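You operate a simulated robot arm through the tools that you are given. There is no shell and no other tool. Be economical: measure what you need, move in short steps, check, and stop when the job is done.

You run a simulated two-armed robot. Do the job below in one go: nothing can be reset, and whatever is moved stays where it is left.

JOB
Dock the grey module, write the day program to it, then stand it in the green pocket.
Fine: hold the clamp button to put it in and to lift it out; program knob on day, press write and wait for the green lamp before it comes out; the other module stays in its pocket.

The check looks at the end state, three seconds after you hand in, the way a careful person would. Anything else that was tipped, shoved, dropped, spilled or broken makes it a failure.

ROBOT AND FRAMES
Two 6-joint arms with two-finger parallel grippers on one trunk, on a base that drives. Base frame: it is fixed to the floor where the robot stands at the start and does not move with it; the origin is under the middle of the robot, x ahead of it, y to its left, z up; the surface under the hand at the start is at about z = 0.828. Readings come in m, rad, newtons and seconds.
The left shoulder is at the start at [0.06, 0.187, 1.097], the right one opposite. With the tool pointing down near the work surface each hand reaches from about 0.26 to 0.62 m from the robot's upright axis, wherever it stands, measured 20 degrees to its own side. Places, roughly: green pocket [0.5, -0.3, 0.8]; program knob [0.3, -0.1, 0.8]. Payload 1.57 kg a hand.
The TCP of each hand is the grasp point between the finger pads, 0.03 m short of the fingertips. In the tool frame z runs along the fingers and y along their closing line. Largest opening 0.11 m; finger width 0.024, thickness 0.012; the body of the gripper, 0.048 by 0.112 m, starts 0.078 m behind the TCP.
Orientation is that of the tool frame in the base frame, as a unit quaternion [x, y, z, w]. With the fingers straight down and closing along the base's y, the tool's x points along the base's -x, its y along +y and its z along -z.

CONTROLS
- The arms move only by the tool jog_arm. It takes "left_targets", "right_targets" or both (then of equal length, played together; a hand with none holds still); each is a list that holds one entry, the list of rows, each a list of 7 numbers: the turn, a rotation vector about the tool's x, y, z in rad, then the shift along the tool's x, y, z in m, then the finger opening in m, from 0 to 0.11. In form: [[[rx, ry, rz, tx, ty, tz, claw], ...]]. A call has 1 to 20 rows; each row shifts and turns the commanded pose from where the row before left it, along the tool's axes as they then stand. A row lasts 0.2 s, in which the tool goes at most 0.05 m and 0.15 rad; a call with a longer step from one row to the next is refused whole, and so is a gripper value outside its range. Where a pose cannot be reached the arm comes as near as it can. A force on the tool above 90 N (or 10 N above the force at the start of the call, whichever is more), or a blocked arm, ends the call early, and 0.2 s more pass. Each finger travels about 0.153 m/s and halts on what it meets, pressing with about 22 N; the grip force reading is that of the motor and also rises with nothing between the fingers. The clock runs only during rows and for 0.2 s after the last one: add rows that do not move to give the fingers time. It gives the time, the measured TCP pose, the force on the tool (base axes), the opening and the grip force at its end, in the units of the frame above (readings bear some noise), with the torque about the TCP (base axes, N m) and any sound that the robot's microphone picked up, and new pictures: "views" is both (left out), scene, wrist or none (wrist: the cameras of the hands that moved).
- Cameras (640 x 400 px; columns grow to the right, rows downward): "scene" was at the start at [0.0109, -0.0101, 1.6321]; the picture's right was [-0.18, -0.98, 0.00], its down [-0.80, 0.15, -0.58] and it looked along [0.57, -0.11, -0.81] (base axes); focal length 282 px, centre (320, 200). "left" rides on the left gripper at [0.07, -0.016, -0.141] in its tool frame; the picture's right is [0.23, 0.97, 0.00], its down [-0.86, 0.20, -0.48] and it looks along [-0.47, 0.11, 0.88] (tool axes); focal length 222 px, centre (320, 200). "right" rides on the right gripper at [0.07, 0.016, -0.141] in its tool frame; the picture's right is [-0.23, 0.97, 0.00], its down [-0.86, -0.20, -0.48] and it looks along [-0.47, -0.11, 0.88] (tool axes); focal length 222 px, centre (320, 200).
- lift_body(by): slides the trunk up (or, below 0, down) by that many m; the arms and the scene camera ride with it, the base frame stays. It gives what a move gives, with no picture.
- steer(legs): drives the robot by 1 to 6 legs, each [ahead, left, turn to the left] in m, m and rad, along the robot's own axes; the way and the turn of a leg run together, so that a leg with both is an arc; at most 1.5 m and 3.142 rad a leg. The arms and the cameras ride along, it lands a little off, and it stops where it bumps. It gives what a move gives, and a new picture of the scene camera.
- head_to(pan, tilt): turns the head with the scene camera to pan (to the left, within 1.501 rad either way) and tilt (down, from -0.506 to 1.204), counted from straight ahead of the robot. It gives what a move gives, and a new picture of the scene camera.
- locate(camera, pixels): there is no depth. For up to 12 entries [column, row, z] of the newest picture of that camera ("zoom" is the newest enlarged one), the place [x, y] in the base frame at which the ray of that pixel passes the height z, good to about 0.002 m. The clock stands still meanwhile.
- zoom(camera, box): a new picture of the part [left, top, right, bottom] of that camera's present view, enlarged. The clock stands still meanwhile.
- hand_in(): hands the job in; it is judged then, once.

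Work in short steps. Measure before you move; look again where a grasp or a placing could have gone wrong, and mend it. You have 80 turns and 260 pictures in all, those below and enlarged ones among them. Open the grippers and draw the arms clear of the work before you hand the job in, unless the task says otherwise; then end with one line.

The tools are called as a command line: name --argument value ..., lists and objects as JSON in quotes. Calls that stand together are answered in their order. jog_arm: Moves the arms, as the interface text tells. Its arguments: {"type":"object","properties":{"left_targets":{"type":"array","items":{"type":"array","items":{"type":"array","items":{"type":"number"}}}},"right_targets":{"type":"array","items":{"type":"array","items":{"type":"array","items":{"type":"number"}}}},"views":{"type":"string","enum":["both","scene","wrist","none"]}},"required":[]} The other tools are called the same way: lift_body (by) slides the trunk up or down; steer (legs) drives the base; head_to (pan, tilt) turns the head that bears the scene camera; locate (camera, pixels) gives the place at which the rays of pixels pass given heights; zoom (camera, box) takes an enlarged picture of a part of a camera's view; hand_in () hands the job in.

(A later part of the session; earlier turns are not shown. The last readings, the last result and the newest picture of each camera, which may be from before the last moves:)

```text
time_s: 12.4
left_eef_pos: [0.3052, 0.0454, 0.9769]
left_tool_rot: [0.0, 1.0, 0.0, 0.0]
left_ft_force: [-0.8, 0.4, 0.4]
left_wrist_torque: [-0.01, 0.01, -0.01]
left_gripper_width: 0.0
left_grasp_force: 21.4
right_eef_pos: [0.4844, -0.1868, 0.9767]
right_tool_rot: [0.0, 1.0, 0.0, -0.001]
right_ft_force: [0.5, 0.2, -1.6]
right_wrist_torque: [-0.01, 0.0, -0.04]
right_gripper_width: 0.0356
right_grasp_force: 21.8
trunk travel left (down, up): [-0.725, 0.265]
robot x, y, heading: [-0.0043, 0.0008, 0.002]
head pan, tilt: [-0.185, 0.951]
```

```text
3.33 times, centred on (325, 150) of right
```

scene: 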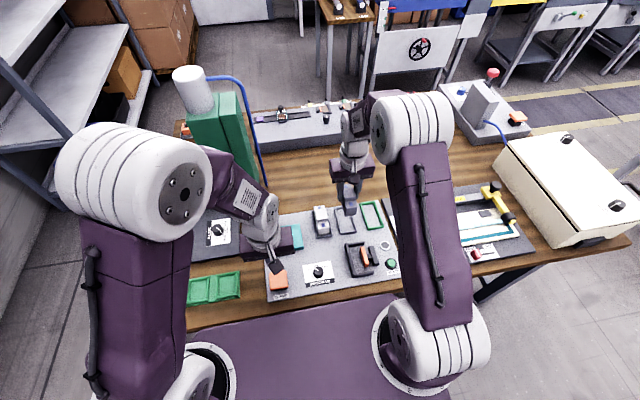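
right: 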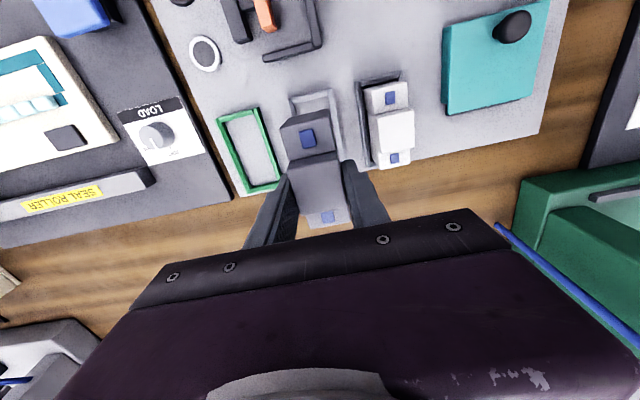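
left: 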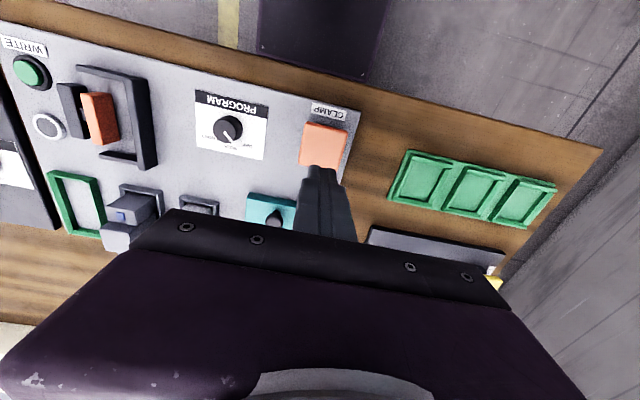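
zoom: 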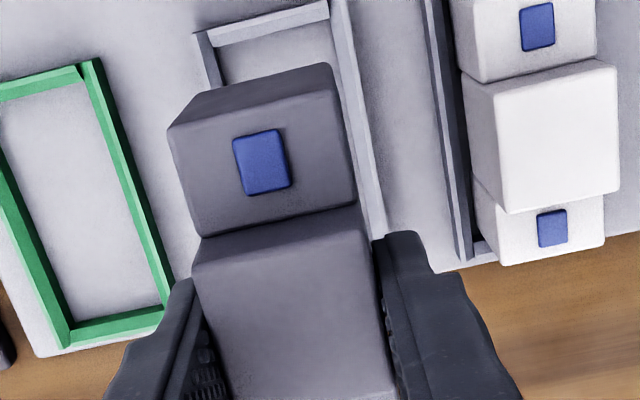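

The module is held (35.6 mm, level). I carry it above the dock while the left hand descends near the clamp button.

jog_arm --left_targets '[[[0, 0, 0, -0.002, 0.004, 0.03, 0], [0, 0, 0, 0, 0, 0.03, 0], [0, 0, 0, 0, 0, 0.015, 0], [0, 0, 0, 0, 0, 0.0, 0], [0, 0, 0, 0, 0, 0, 0]]]' --right_targets '[[[0, 0, 0, 0.04, -0.002, 0, 0.02], [0, 0, 0, 0.04, -0.002, 0, 0.02], [0, 0, 0, 0.04, -0.001, 0, 0.02], [0, 0, 0, 0.03, 0, 0, 0.02], [0, 0, 0, 0, 0, 0, 0.02]]]'

zoom --camera "left" --box '[250, 90, 430, 230]'

zoom --camera "scene" --box '[250, 190, 410, 305]'

```text
time_s: 13.6
left_eef_pos: [0.3068, 0.0518, 0.8993]
left_tool_rot: [0.0, 1.0, 0.0, 0.0]
left_ft_force: [-0.5, 0.0, 0.0]
left_wrist_torque: [-0.01, -0.01, 0.0]
left_gripper_width: 0.0001
left_grasp_force: 21.4
right_eef_pos: [0.3307, -0.1892, 0.9772]
right_tool_rot: [0.0, 1.0, 0.0, 0.0]
right_ft_force: [-0.5, -0.3, -1.3]
right_wrist_torque: [0.04, -0.02, -0.01]
right_gripper_width: 0.0359
right_grasp_force: 21.9
trunk travel left (down, up): [-0.725, 0.265]
robot x, y, heading: [-0.0023, -0.0042, -0.003]
head pan, tilt: [-0.185, 0.951]
```

scene: 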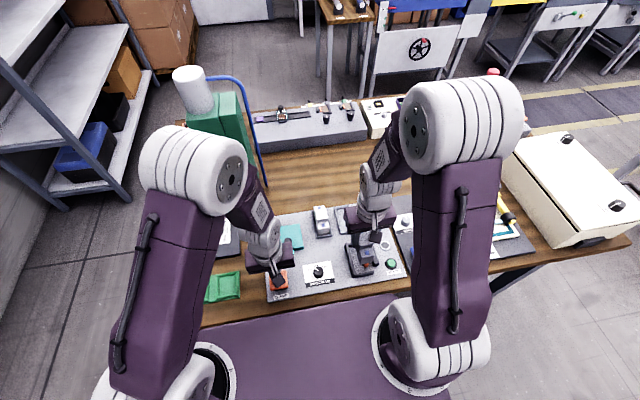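
right: 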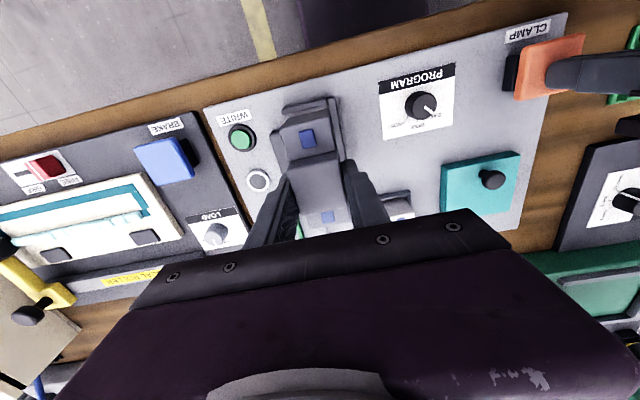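
left: 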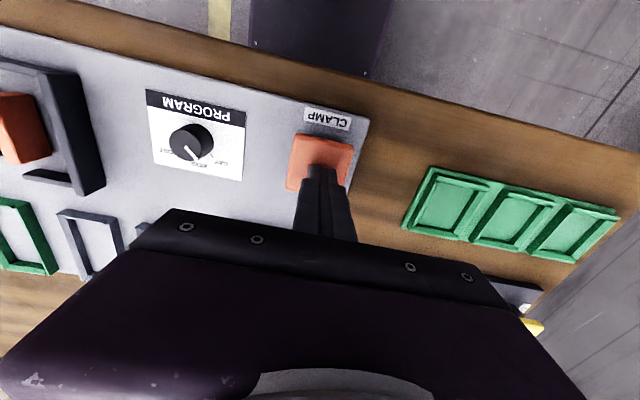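

```text
2.86 times, centred on (340, 160) of left
```

zoom: 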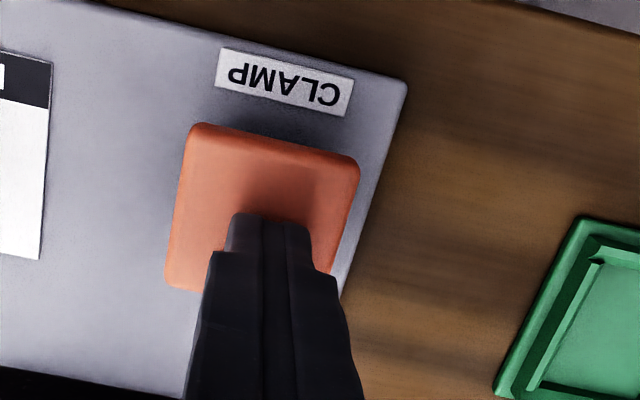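

```text
3.48 times, centred on (330, 248) of scene
```

zoom: 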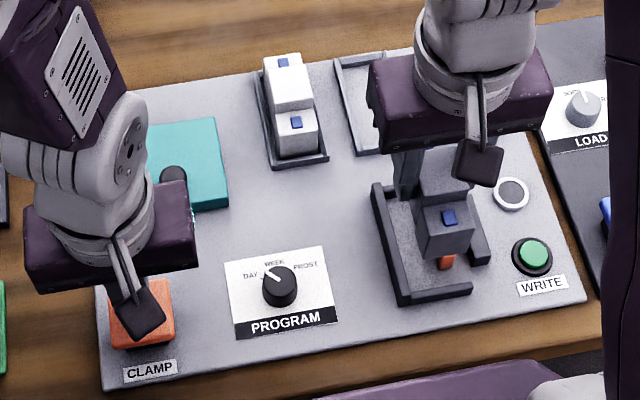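

Module is above the bay, left tip above the clamp button. I press down in 5 mm steps.

jog_arm --left_targets '[[[0, 0, 0, 0, 0, 0.005, 0], [0, 0, 0, 0, 0, 0.005, 0], [0, 0, 0, 0, 0, 0.005, 0], [0, 0, 0, 0, 0, 0, 0]]]'

zoom --camera "scene" --box '[250, 190, 410, 305]'

```text
time_s: 14.6
left_eef_pos: [0.3077, 0.0517, 0.8867]
left_tool_rot: [0.0, 1.0, -0.001, 0.002]
left_ft_force: [2.5, -1.2, 30.7]
left_wrist_torque: [-0.02, 0.09, -0.09]
left_gripper_width: 0.0004
left_grasp_force: 21.3
right_eef_pos: [0.3306, -0.1891, 0.9783]
right_tool_rot: [0.001, 1.0, 0.0, 0.0]
right_ft_force: [-0.2, 0.4, -1.9]
right_wrist_torque: [0.0, -0.03, 0.0]
right_gripper_width: 0.0358
right_grasp_force: 22.2
trunk travel left (down, up): [-0.725, 0.265]
robot x, y, heading: [0.0005, 0.0017, -0.003]
head pan, tilt: [-0.185, 0.951]
```

scene: 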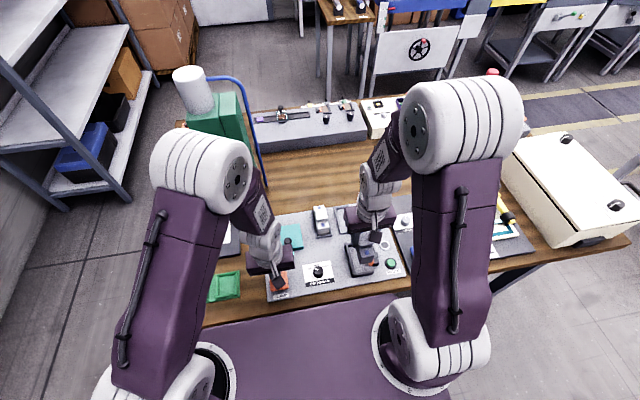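
left: 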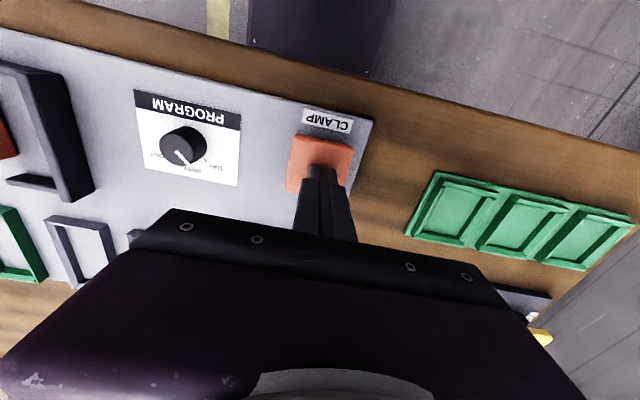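

```text
3.48 times, centred on (330, 248) of scene
```

zoom: 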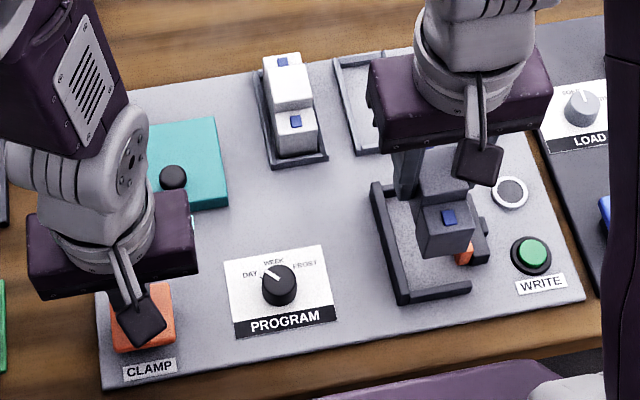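

Button is down (31 N) and the jaw has slid right. I refresh the right wrist view to check alignment over the bay, lowering to z≈0.93.

jog_arm --left_targets '[[[0, 0, 0, 0, 0, 0.001, 0], [0, 0, 0, 0, 0, 0.001, 0], [0, 0, 0, 0, 0, 0, 0]]]' --right_targets '[[[0, 0, 0, -0.001, 0, 0.025, 0.02], [0, 0, 0, -0.001, 0, 0.025, 0.02], [0, 0, 0, 0, 0, 0, 0.02]]]'

zoom --camera "right" --box '[230, 60, 430, 220]'

zoom --camera "scene" --box '[335, 220, 405, 275]'

```text
time_s: 15.4
left_eef_pos: [0.3071, 0.0525, 0.8853]
left_tool_rot: [0.0, 1.0, -0.002, 0.004]
left_ft_force: [10.6, 6.2, 70.4]
left_wrist_torque: [0.17, -0.04, -0.18]
left_gripper_width: 0.0002
left_grasp_force: 21.3
right_eef_pos: [0.3335, -0.19, 0.9265]
right_tool_rot: [0.0, 1.0, 0.001, 0.002]
right_ft_force: [0.4, -0.7, -1.5]
right_wrist_torque: [-0.02, 0.02, -0.02]
right_gripper_width: 0.0357
right_grasp_force: 22.5
trunk travel left (down, up): [-0.725, 0.265]
robot x, y, heading: [-0.0034, -0.0001, 0.003]
head pan, tilt: [-0.185, 0.951]
```

scene: 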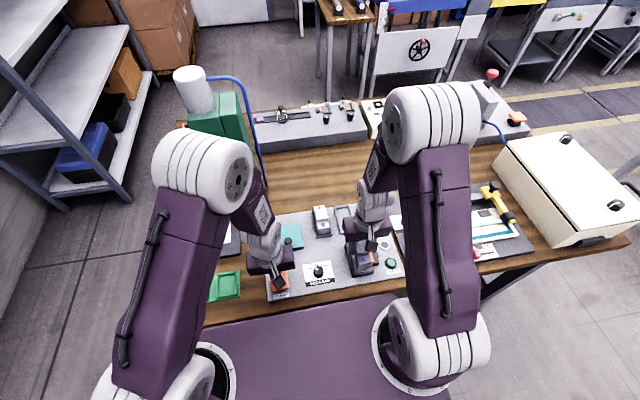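
right: 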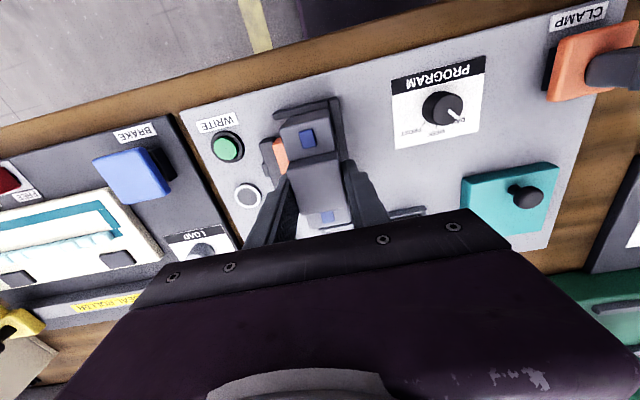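
left: 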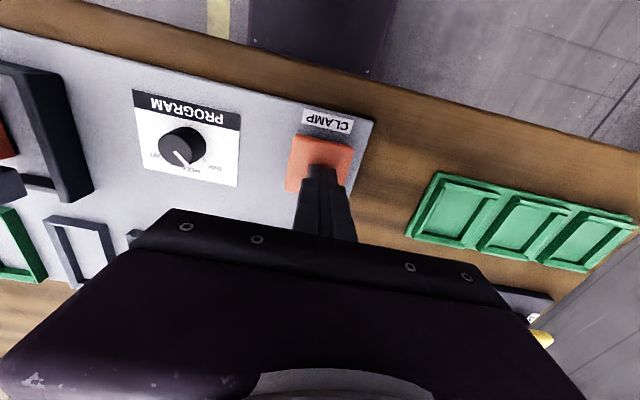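

```text
2.50 times, centred on (330, 140) of right
```

zoom: 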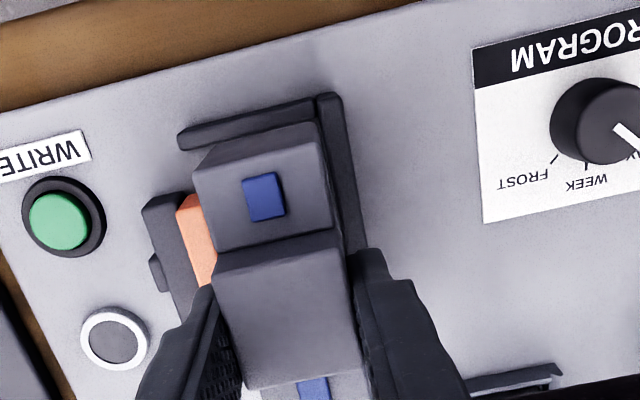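

```text
7.27 times, centred on (370, 248) of scene
```

zoom: 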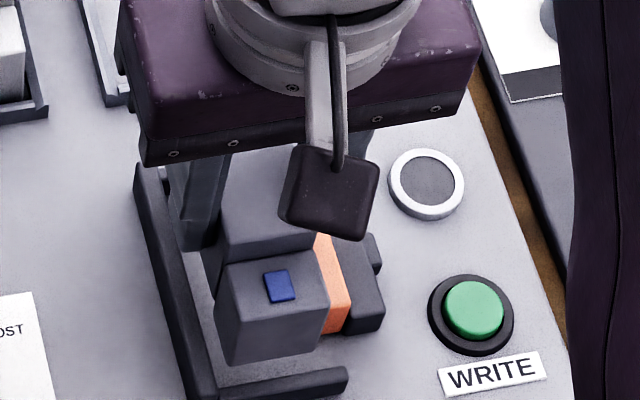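

Left is bottomed (70 N), so I'll ease 1 mm. Zoom tighter on the module's near edge to check x alignment.

zoom --camera "right" --box '[270, 85, 360, 150]'

```text
6.15 times, centred on (315, 118) of right
```

zoom: 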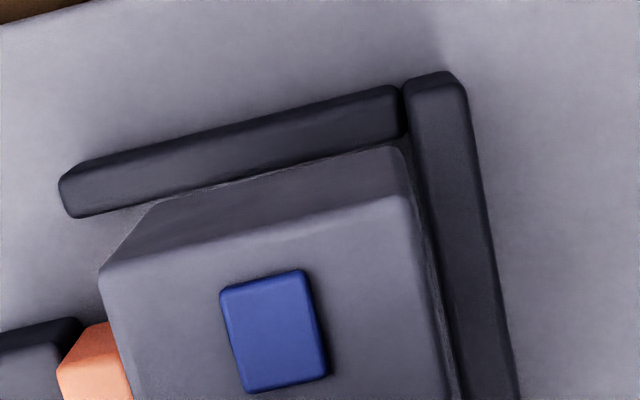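

locate --camera "zoom" --pixels '[[165, 202, 0.872], [380, 149, 0.872], [105, 270, 0.903], [405, 199, 0.903], [402, 150, 0.872], [402, 90, 0.844], [400, 135, 0.844], [70, 217, 0.844], [440, 260, 0.844], [413, 160, 0.844]]'

```text
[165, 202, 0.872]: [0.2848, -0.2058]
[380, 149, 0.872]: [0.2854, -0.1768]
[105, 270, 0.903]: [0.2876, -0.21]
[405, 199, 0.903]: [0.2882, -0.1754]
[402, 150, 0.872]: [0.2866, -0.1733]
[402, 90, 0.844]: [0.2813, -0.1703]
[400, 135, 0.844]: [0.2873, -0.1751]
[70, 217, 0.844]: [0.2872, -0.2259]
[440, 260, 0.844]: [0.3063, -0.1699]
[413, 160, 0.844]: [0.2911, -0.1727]
```

zoom --camera "scene" --box '[345, 242, 385, 278]'

zoom --camera "right" --box '[280, 140, 380, 245]'

```text
11.11 times, centred on (365, 260) of scene
```

zoom: 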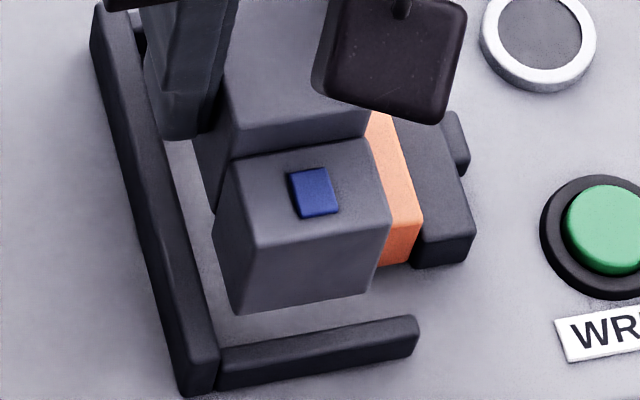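

```text
3.81 times, centred on (330, 192) of right
```

zoom: 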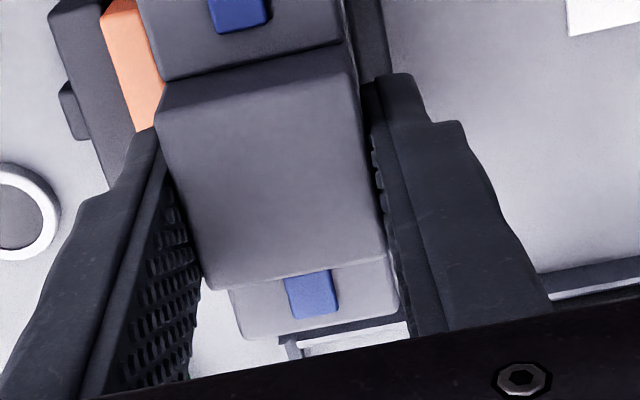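

locate --camera "zoom" --pixels '[[245, 337, 0.903], [395, 316, 0.903], [165, 108, 0.917], [355, 82, 0.917], [210, 290, 0.917], [383, 260, 0.917]]'

locate --camera "scene" --pixels '[[357.1, 269.9, 0.872], [369.5, 268.1, 0.872], [359.4, 264.3, 0.903], [371.1, 262.5, 0.903], [355.8, 273.5, 0.844], [372.7, 270.5, 0.844]]'

```text
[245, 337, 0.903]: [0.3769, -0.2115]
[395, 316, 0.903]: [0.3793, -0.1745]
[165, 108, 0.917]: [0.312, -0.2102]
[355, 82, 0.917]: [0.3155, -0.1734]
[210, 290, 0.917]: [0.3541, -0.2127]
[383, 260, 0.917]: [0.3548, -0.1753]
```

```text
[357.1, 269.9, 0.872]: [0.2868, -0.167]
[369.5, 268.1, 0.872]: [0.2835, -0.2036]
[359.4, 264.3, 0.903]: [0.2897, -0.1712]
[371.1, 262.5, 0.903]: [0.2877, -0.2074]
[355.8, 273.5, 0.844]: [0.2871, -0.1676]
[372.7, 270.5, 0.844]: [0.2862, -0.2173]
```

locate --camera "scene" --pixels '[[374.4, 262, 0.848], [371.2, 254, 0.848], [373.2, 265.8, 0.831]]'

locate --camera "right" --pixels '[[276.5, 139, 0.848], [285, 137, 0.848]]'

```text
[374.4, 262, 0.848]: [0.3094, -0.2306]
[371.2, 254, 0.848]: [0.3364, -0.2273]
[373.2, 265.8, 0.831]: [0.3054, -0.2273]
```

```text
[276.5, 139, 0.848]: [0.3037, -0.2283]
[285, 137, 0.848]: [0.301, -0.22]
```

Bay is free from y -0.169 to -0.217 and x 0.289–0.380; module needs about +2 mm x and -2 mm y. I shift and lower until the module's bottom is just above bar tops, easing the left by 1 mm.

jog_arm --left_targets '[[[0, 0, 0, 0, 0, -0.001, 0], [0, 0, 0, 0, 0, 0, 0], [0, 0, 0, 0, 0, 0, 0]]]' --right_targets '[[[0, 0, 0, -0.002, -0.002, 0, 0.02], [0, 0, 0, 0, 0, 0.02, 0.02], [0, 0, 0, 0, 0, 0.0, 0.02]]]'

zoom --camera "right" --box '[270, 75, 370, 150]'

zoom --camera "scene" --box '[345, 242, 385, 278]'

```text
time_s: 16.2
left_eef_pos: [0.3081, 0.0528, 0.8855]
left_tool_rot: [0.0, 1.0, -0.002, 0.003]
left_ft_force: [14.8, 6.1, 67.5]
left_wrist_torque: [0.22, -0.14, 0.07]
left_gripper_width: 0.0
left_grasp_force: 21.0
right_eef_pos: [0.335, -0.1914, 0.9068]
right_tool_rot: [0.0, 1.0, 0.0, 0.001]
right_ft_force: [-0.8, -0.8, -0.8]
right_wrist_torque: [-0.03, -0.04, -0.01]
right_gripper_width: 0.0355
right_grasp_force: 22.1
trunk travel left (down, up): [-0.725, 0.265]
robot x, y, heading: [-0.0053, 0.0013, 0.002]
head pan, tilt: [-0.185, 0.951]
```

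scene: 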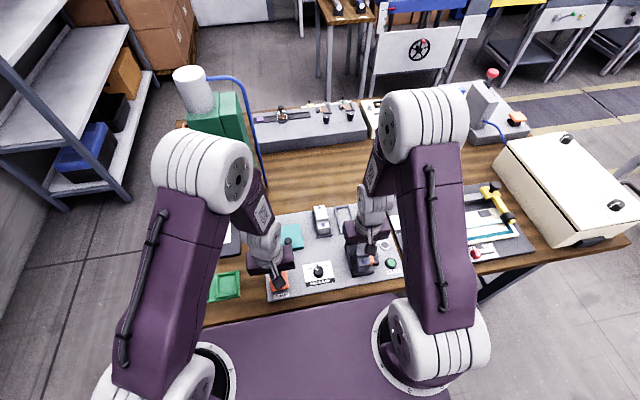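
right: 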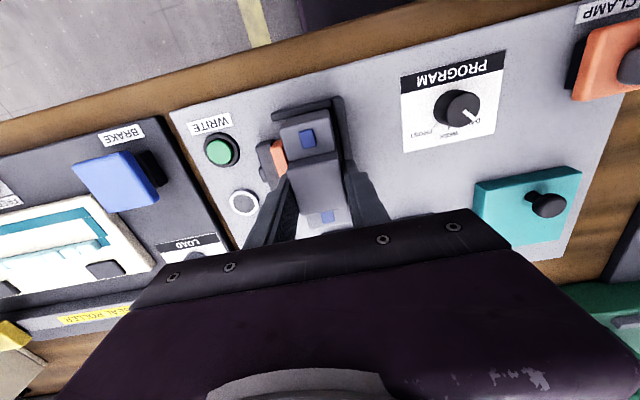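
left: 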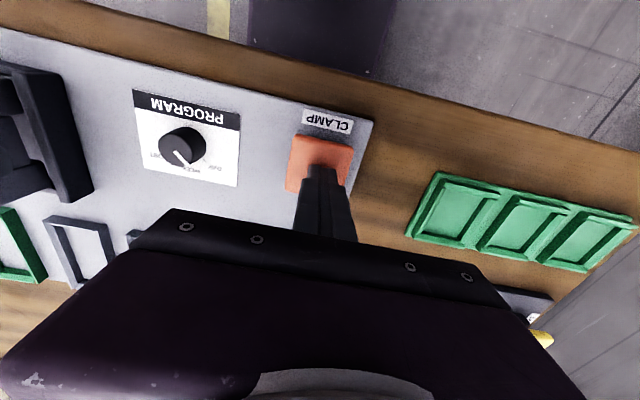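

```text
5.33 times, centred on (320, 112) of right
```

zoom: 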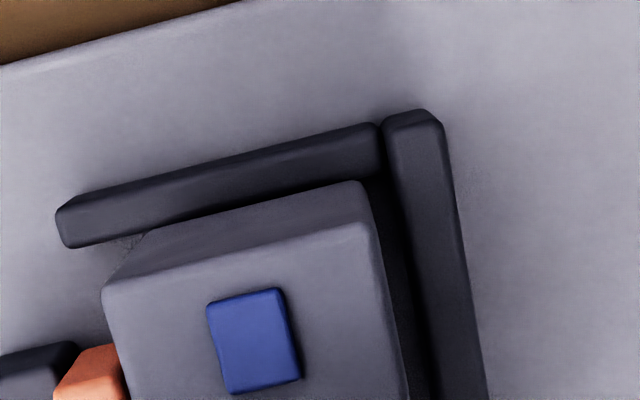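

```text
11.11 times, centred on (365, 260) of scene
```

zoom: 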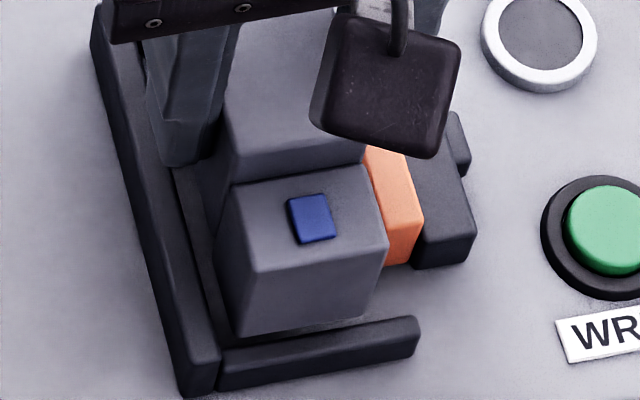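

The near edge now clears the near bar with a small gap and the wall too. I lower in small steps watching force.

jog_arm --right_targets '[[[0, 0, 0, 0, 0, 0.005, 0.02], [0, 0, 0, 0, 0, 0.005, 0.02], [0, 0, 0, 0, 0, 0.003, 0.02], [0, 0, 0, 0, 0, 0.0, 0.02]]]' --views "wrist"

zoom --camera "scene" --box '[345, 242, 385, 278]'

```text
time_s: 17.2
left_eef_pos: [0.3089, 0.0527, 0.8838]
left_tool_rot: [0.001, 1.0, -0.001, 0.003]
left_ft_force: [14.5, 1.3, 65.5]
left_wrist_torque: [0.1, -0.14, 0.16]
left_gripper_width: 0.0002
left_grasp_force: 21.9
right_eef_pos: [0.3368, -0.1923, 0.8942]
right_tool_rot: [0.0, 1.0, -0.001, 0.002]
right_ft_force: [5.6, 1.4, 13.1]
right_wrist_torque: [0.04, 0.46, -0.03]
right_gripper_width: 0.0356
right_grasp_force: 22.2
trunk travel left (down, up): [-0.725, 0.265]
robot x, y, heading: [0.002, -0.0001, -0.001]
head pan, tilt: [-0.185, 0.951]
```

right: 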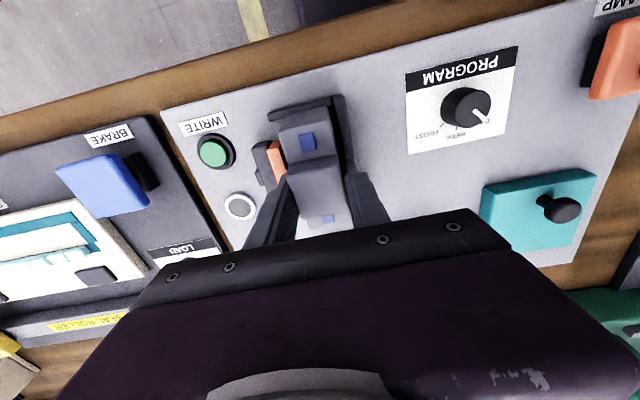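

```text
11.11 times, centred on (365, 260) of scene
```

zoom: 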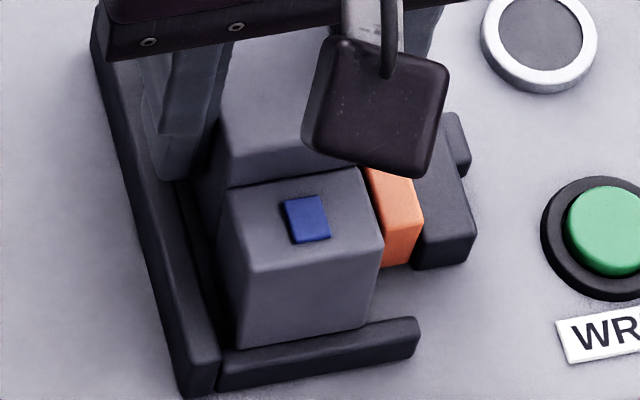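

Light contact (+x 5.6 N, +z 13 N, torque +y) indicates touching the near bar. I shift +1.5 mm in x and continue lowering.

jog_arm --right_targets '[[[0, 0, 0, -0.0015, 0, -0.002, 0.02], [0, 0, 0, 0, 0, 0.003, 0.02], [0, 0, 0, 0, 0, 0.003, 0.02], [0, 0, 0, 0, 0, 0.0, 0.02]]]' --views "wrist"

zoom --camera "scene" --box '[345, 242, 385, 278]'

```text
time_s: 18.2
left_eef_pos: [0.3072, 0.052, 0.8851]
left_tool_rot: [-0.001, 1.0, -0.001, 0.003]
left_ft_force: [16.2, 4.3, 63.9]
left_wrist_torque: [0.15, -0.23, -0.02]
left_gripper_width: 0.0003
left_grasp_force: 21.7
right_eef_pos: [0.3367, -0.1926, 0.8905]
right_tool_rot: [0.0, 1.0, -0.001, 0.001]
right_ft_force: [1.7, -1.1, 13.0]
right_wrist_torque: [0.03, 0.62, 0.02]
right_gripper_width: 0.0358
right_grasp_force: 22.5
trunk travel left (down, up): [-0.725, 0.265]
robot x, y, heading: [0.0038, 0.0001, 0.002]
head pan, tilt: [-0.185, 0.951]
```

right: 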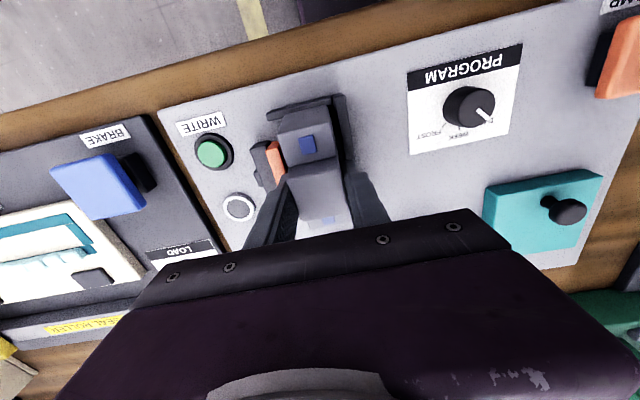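

```text
11.11 times, centred on (365, 260) of scene
```

zoom: 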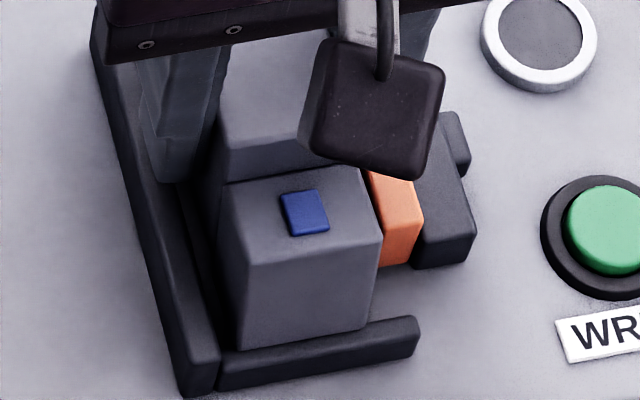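

The near edge is still resting on the near bar. I lift 10 mm, shift +2 mm in x and re-inspect the module's tilt.

jog_arm --right_targets '[[[0, 0, 0, 0, 0, -0.012, 0.02], [0, 0, 0, -0.002, 0, 0, 0.02], [0, 0, 0, 0, 0, 0.0, 0.02]]]' --views "wrist"

zoom --camera "scene" --box '[340, 235, 390, 280]'

zoom --camera "right" --box '[260, 80, 390, 245]'

```text
time_s: 19.0
left_eef_pos: [0.3058, 0.0522, 0.886]
left_tool_rot: [0.0, 1.0, -0.001, 0.004]
left_ft_force: [15.9, 5.3, 67.3]
left_wrist_torque: [0.16, -0.17, -0.08]
left_gripper_width: 0.0
left_grasp_force: 21.2
right_eef_pos: [0.3383, -0.1935, 0.9011]
right_tool_rot: [0.0, 1.0, 0.0, 0.001]
right_ft_force: [-1.1, 0.1, -1.3]
right_wrist_torque: [-0.04, -0.02, 0.0]
right_gripper_width: 0.0356
right_grasp_force: 22.1
trunk travel left (down, up): [-0.725, 0.265]
robot x, y, heading: [0.0003, 0.0013, 0.002]
head pan, tilt: [-0.185, 0.951]
```

right: 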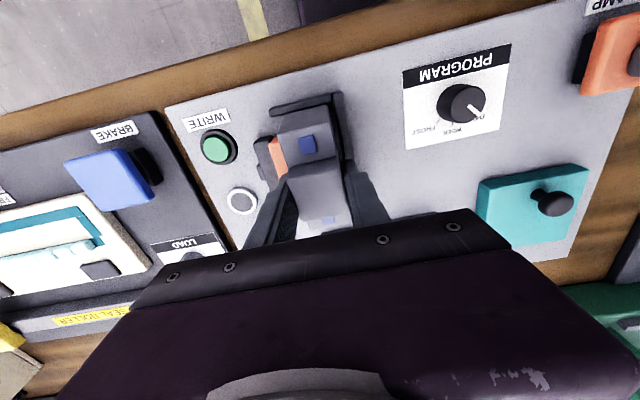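

```text
8.89 times, centred on (365, 258) of scene
```

zoom: 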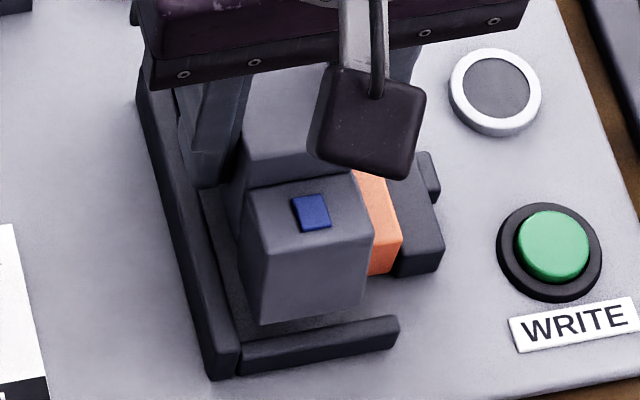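

```text
2.42 times, centred on (325, 162) of right
```

zoom: 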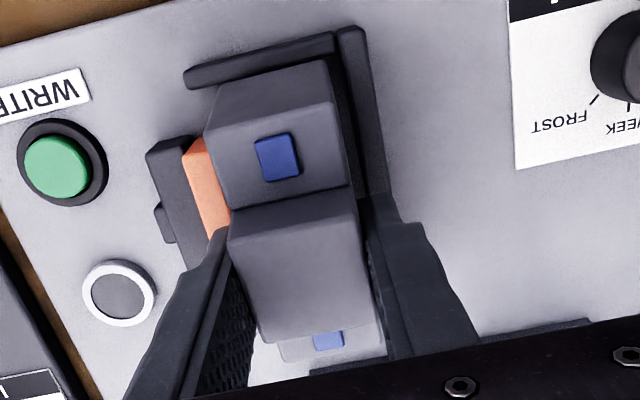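

The module appears pitched (near end up). I triangulate near and far top edges to estimate the angle.

locate --camera "zoom" --pixels '[[210, 138, 0.878], [210, 138, 0.884], [334, 104, 0.878], [334, 104, 0.884], [232, 238, 0.892], [353, 208, 0.892], [265, 343, 0.892], [382, 318, 0.892], [285, 360, 0.878], [385, 352, 0.878], [208, 110, 0.846], [325, 63, 0.846]]'

zoom --camera "scene" --box '[340, 235, 390, 280]'

locate --camera "scene" --pixels '[[371, 261.6, 0.878], [371, 261.6, 0.884], [371, 261.6, 0.89], [358.7, 263.5, 0.878], [358.7, 263.5, 0.884], [358.7, 263.5, 0.89], [358.6, 271.9, 0.846], [358.6, 271.9, 0.852]]'

```text
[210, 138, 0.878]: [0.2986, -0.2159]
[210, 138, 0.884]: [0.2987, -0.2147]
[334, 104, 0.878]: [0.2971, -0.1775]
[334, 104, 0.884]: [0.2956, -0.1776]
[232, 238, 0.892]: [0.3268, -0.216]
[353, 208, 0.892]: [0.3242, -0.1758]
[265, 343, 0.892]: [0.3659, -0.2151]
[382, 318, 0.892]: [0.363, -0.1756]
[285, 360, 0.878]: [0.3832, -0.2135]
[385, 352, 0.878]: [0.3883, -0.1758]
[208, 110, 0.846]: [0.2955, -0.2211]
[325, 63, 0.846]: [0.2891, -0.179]
```

```text
8.89 times, centred on (365, 258) of scene
```

zoom: 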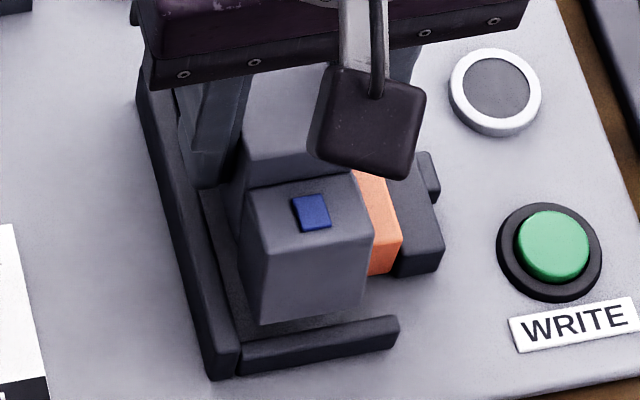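

```text
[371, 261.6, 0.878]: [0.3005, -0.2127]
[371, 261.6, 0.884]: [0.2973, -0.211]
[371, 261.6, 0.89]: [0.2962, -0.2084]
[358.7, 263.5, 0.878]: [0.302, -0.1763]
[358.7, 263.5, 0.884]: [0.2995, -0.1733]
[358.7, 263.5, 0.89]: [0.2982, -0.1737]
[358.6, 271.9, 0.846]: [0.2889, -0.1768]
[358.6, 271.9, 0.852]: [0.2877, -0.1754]
```

Pitch is roughly 0.15 rad, near end up. I raise 15 mm, counter-pitch the tool by -0.15 rad (with -6 mm x), and re-measure.

jog_arm --right_targets '[[[0, 0, 0, 0, 0, -0.015, 0.02], [0, -0.075, 0, 0.003, 0, 0, 0.02], [0, -0.075, 0, 0.003, 0, 0, 0.02], [0, 0, 0, 0, 0, 0.0, 0.02]]]' --views "wrist"

zoom --camera "scene" --box '[340, 235, 390, 280]'

zoom --camera "right" --box '[260, 80, 390, 245]'

```text
time_s: 20.0
left_eef_pos: [0.3082, 0.0519, 0.8855]
left_tool_rot: [0.0, 1.0, -0.001, 0.003]
left_ft_force: [15.2, 5.2, 67.8]
left_wrist_torque: [0.19, -0.2, 0.0]
left_gripper_width: 0.0
left_grasp_force: 20.9
right_eef_pos: [0.3335, -0.1923, 0.9162]
right_tool_rot: [0.0, 0.997, -0.001, 0.076]
right_ft_force: [0.6, 0.0, -2.0]
right_wrist_torque: [0.0, 0.0, -0.01]
right_gripper_width: 0.0359
right_grasp_force: 22.6
trunk travel left (down, up): [-0.725, 0.265]
robot x, y, heading: [0.0005, 0.0036, -0.003]
head pan, tilt: [-0.185, 0.951]
```

right: 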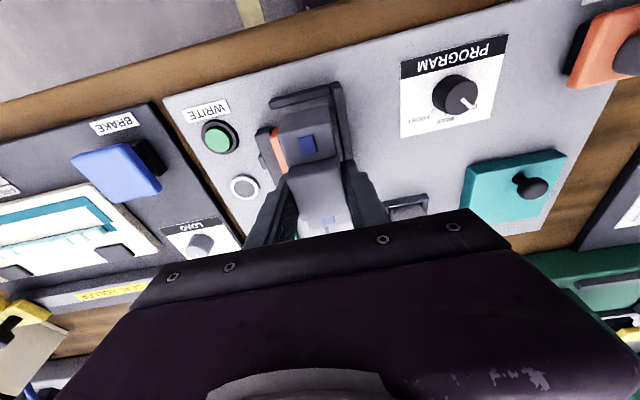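

```text
8.89 times, centred on (365, 258) of scene
```

zoom: 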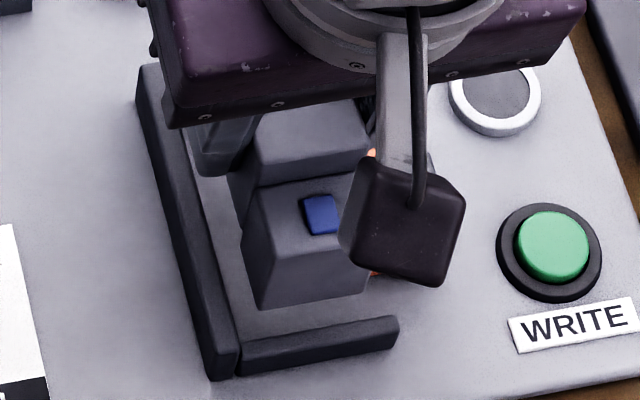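

```text
2.42 times, centred on (325, 162) of right
```

zoom: 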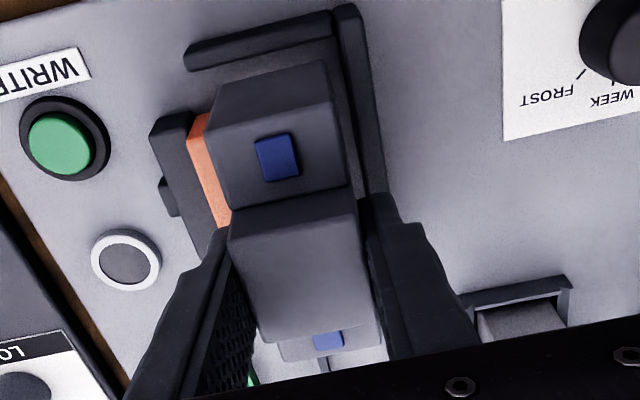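

I check the pitch by zooming on the near face.

zoom --camera "scene" --box '[352, 245, 376, 273]'

zoom --camera "right" --box '[290, 95, 350, 145]'

```text
14.29 times, centred on (364, 259) of scene
```

zoom: 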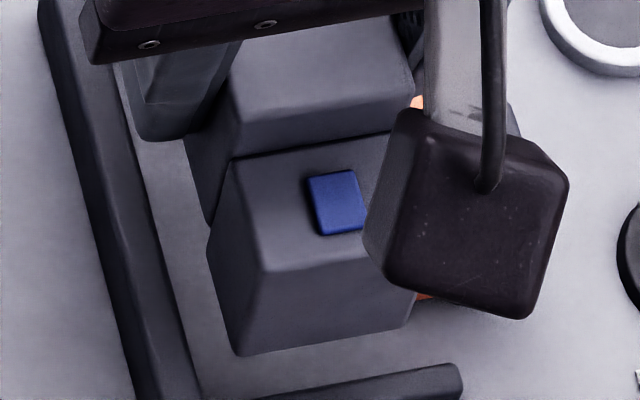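

```text
8.00 times, centred on (320, 120) of right
```

zoom: 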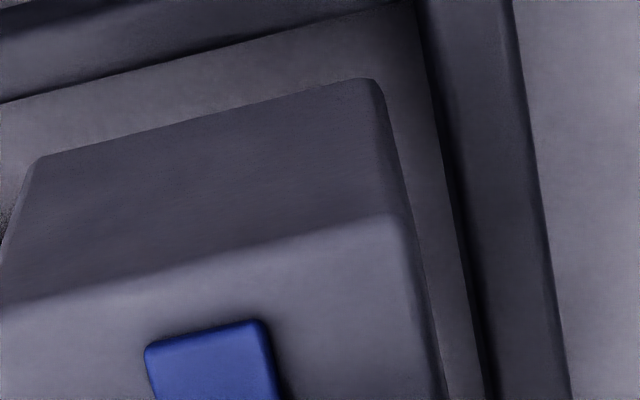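

Near face is now back to its level proportions. Locate the module's edges at their estimated heights.

locate --camera "zoom" --pixels '[[40, 160, 0.8615], [360, 80, 0.8615], [10, 302, 0.8925], [385, 216, 0.8925], [382, 100, 0.8615], [440, 200, 0.844]]'

locate --camera "scene" --pixels '[[358.4, 269.8, 0.8615], [370, 267.9, 0.8615], [360.1, 264, 0.8925]]'

locate --camera "right" --pixels '[[336, 109, 0.844], [303, 218.5, 0.8925], [344, 214, 0.8925], [305, 226, 0.8925], [345, 222, 0.8925], [336, 85, 0.844], [340, 93, 0.844]]'

```text
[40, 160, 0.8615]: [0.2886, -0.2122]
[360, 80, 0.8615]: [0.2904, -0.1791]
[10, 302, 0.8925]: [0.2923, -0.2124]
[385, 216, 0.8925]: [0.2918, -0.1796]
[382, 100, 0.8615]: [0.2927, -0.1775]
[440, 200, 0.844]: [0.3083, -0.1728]
```

```text
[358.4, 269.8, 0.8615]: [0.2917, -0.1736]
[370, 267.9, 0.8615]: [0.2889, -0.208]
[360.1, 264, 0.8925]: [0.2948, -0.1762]
```

```text
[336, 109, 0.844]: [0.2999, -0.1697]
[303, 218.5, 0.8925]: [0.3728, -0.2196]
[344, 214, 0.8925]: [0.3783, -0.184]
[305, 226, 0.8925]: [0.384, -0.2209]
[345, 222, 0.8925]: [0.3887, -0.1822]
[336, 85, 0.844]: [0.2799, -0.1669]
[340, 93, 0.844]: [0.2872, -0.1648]
```

Near bottom edge x≈0.290, good for the bay. I lower straight down (compensating the 0.15 rad tilt) in steps to bottom z≈0.838, checking force.

jog_arm --right_targets '[[[0, 0, 0, 0.0014, 0, 0.0139, 0.02], [0, 0, 0, 0.0006, 0, 0.004, 0.02], [0, 0, 0, 0.0006, 0, 0.004, 0.02], [0, 0, 0, 0, 0, 0.0, 0.02]]]' --views "wrist"

zoom --camera "scene" --box '[345, 240, 385, 278]'

zoom --camera "right" --box '[260, 80, 390, 245]'

```text
time_s: 21.0
left_eef_pos: [0.3082, 0.0516, 0.8841]
left_tool_rot: [0.0, 1.0, -0.001, 0.003]
left_ft_force: [14.2, 4.9, 67.5]
left_wrist_torque: [0.16, -0.19, 0.05]
left_gripper_width: 0.0
left_grasp_force: 21.2
right_eef_pos: [0.3353, -0.1926, 0.8958]
right_tool_rot: [0.0, 0.997, 0.0, 0.077]
right_ft_force: [0.0, 0.0, -1.8]
right_wrist_torque: [-0.03, 0.01, 0.01]
right_gripper_width: 0.0356
right_grasp_force: 22.4
trunk travel left (down, up): [-0.725, 0.265]
robot x, y, heading: [0.0001, 0.0013, -0.001]
head pan, tilt: [-0.185, 0.951]
```

right: 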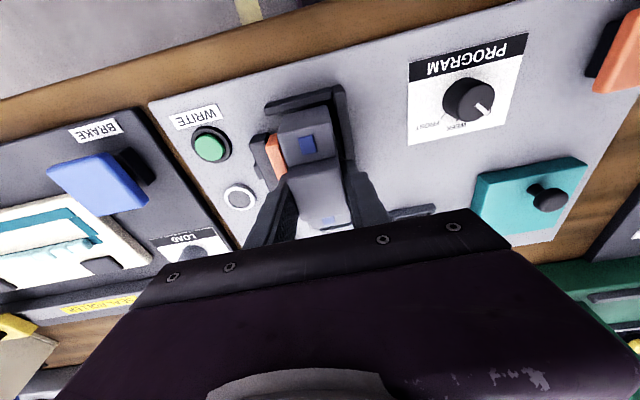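

```text
10.53 times, centred on (365, 259) of scene
```

zoom: 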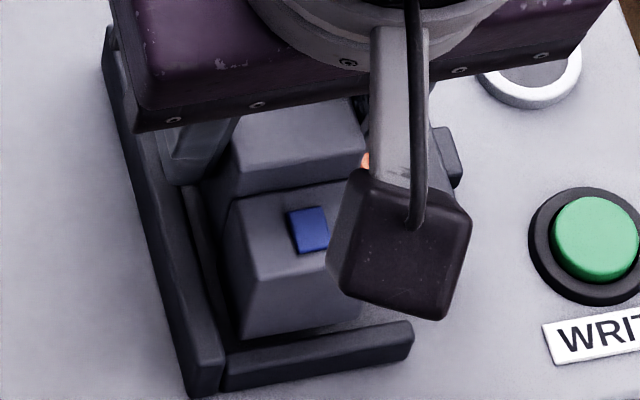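

```text
2.42 times, centred on (325, 162) of right
```

zoom: 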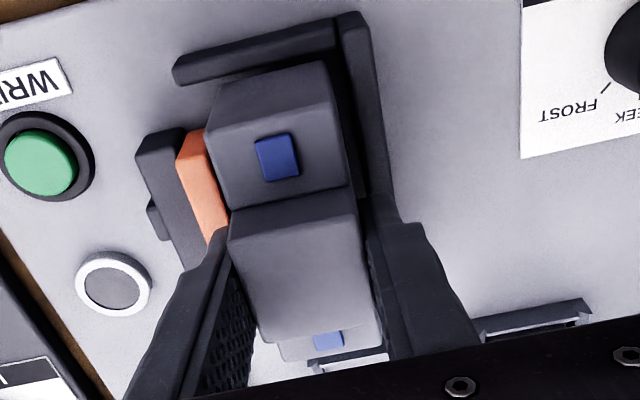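

No contact yet; there's a visible gap behind the near bar. Continue down.

jog_arm --right_targets '[[[0, 0, 0, 0.0005, 0, 0.003, 0.02], [0, 0, 0, 0.0005, 0, 0.003, 0.02], [0, 0, 0, 0, 0, 0.0, 0.02]]]' --views "none"

```text
time_s: 21.8
left_eef_pos: [0.3077, 0.0524, 0.8839]
left_tool_rot: [-0.001, 1.0, -0.001, 0.003]
left_ft_force: [13.8, 6.0, 66.3]
left_wrist_torque: [0.14, -0.18, 0.04]
left_gripper_width: 0.0
left_grasp_force: 21.5
right_eef_pos: [0.334, -0.1931, 0.8894]
right_tool_rot: [-0.001, 0.997, 0.0, 0.076]
right_ft_force: [-0.1, -0.8, -1.3]
right_wrist_torque: [0.01, -0.03, 0.0]
right_gripper_width: 0.0359
right_grasp_force: 21.5
trunk travel left (down, up): [-0.725, 0.265]
robot x, y, heading: [-0.0024, 0.0026, 0.003]
head pan, tilt: [-0.185, 0.951]
```

Still free; bottom is inside the bay (~0.835). Continue in 2 mm steps.

jog_arm --right_targets '[[[0, 0, 0, 0.0003, 0, 0.002, 0.02], [0, 0, 0, 0.0003, 0, 0.002, 0.02], [0, 0, 0, 0.0002, 0, 0.001, 0.02], [0, 0, 0, 0, 0, 0.0, 0.02]]]' --views "wrist"

zoom --camera "scene" --box '[345, 240, 385, 278]'

zoom --camera "right" --box '[260, 80, 390, 245]'

```text
time_s: 22.9
left_eef_pos: [0.3053, 0.0523, 0.8872]
left_tool_rot: [0.0, 1.0, -0.005, 0.008]
left_ft_force: [2.9, 3.1, 35.1]
left_wrist_torque: [0.13, 0.32, 0.03]
left_gripper_width: 0.0
left_grasp_force: 21.1
right_eef_pos: [0.3346, -0.1917, 0.8885]
right_tool_rot: [0.0, 0.996, -0.002, 0.085]
right_ft_force: [-7.8, -3.0, 56.3]
right_wrist_torque: [-1.73, 0.54, -0.15]
right_gripper_width: 0.0357
right_grasp_force: 22.1
trunk travel left (down, up): [-0.725, 0.265]
robot x, y, heading: [-0.0019, -0.0006, 0.002]
head pan, tilt: [-0.185, 0.951]
stopped in row 4 (right hand): the force on the tool passed its limit at 91 N (the readings are from after the stop); the commanded pose is now the measured one
```

right: 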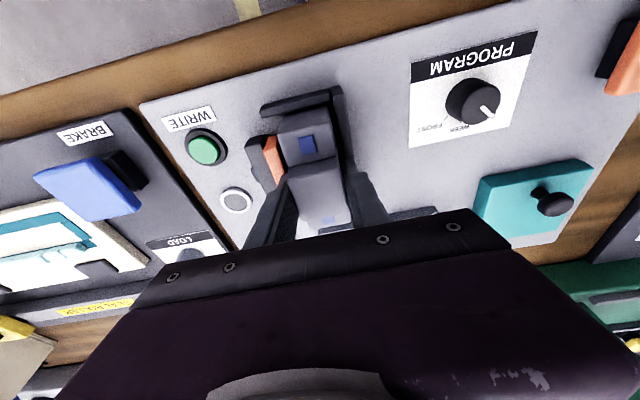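

```text
10.53 times, centred on (365, 259) of scene
```

zoom: 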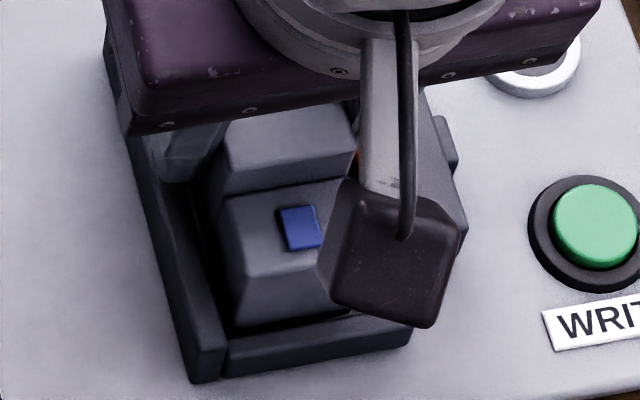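

```text
2.42 times, centred on (325, 162) of right
```

zoom: 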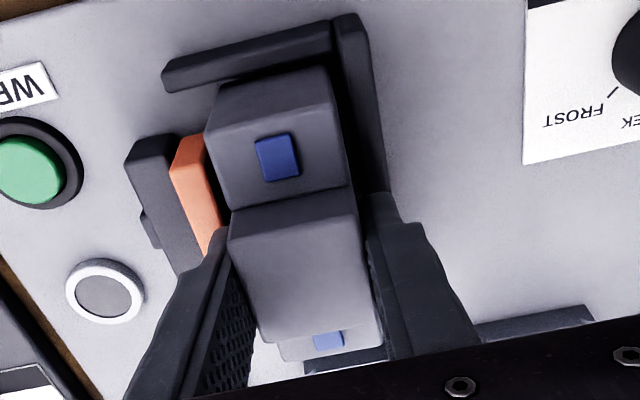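

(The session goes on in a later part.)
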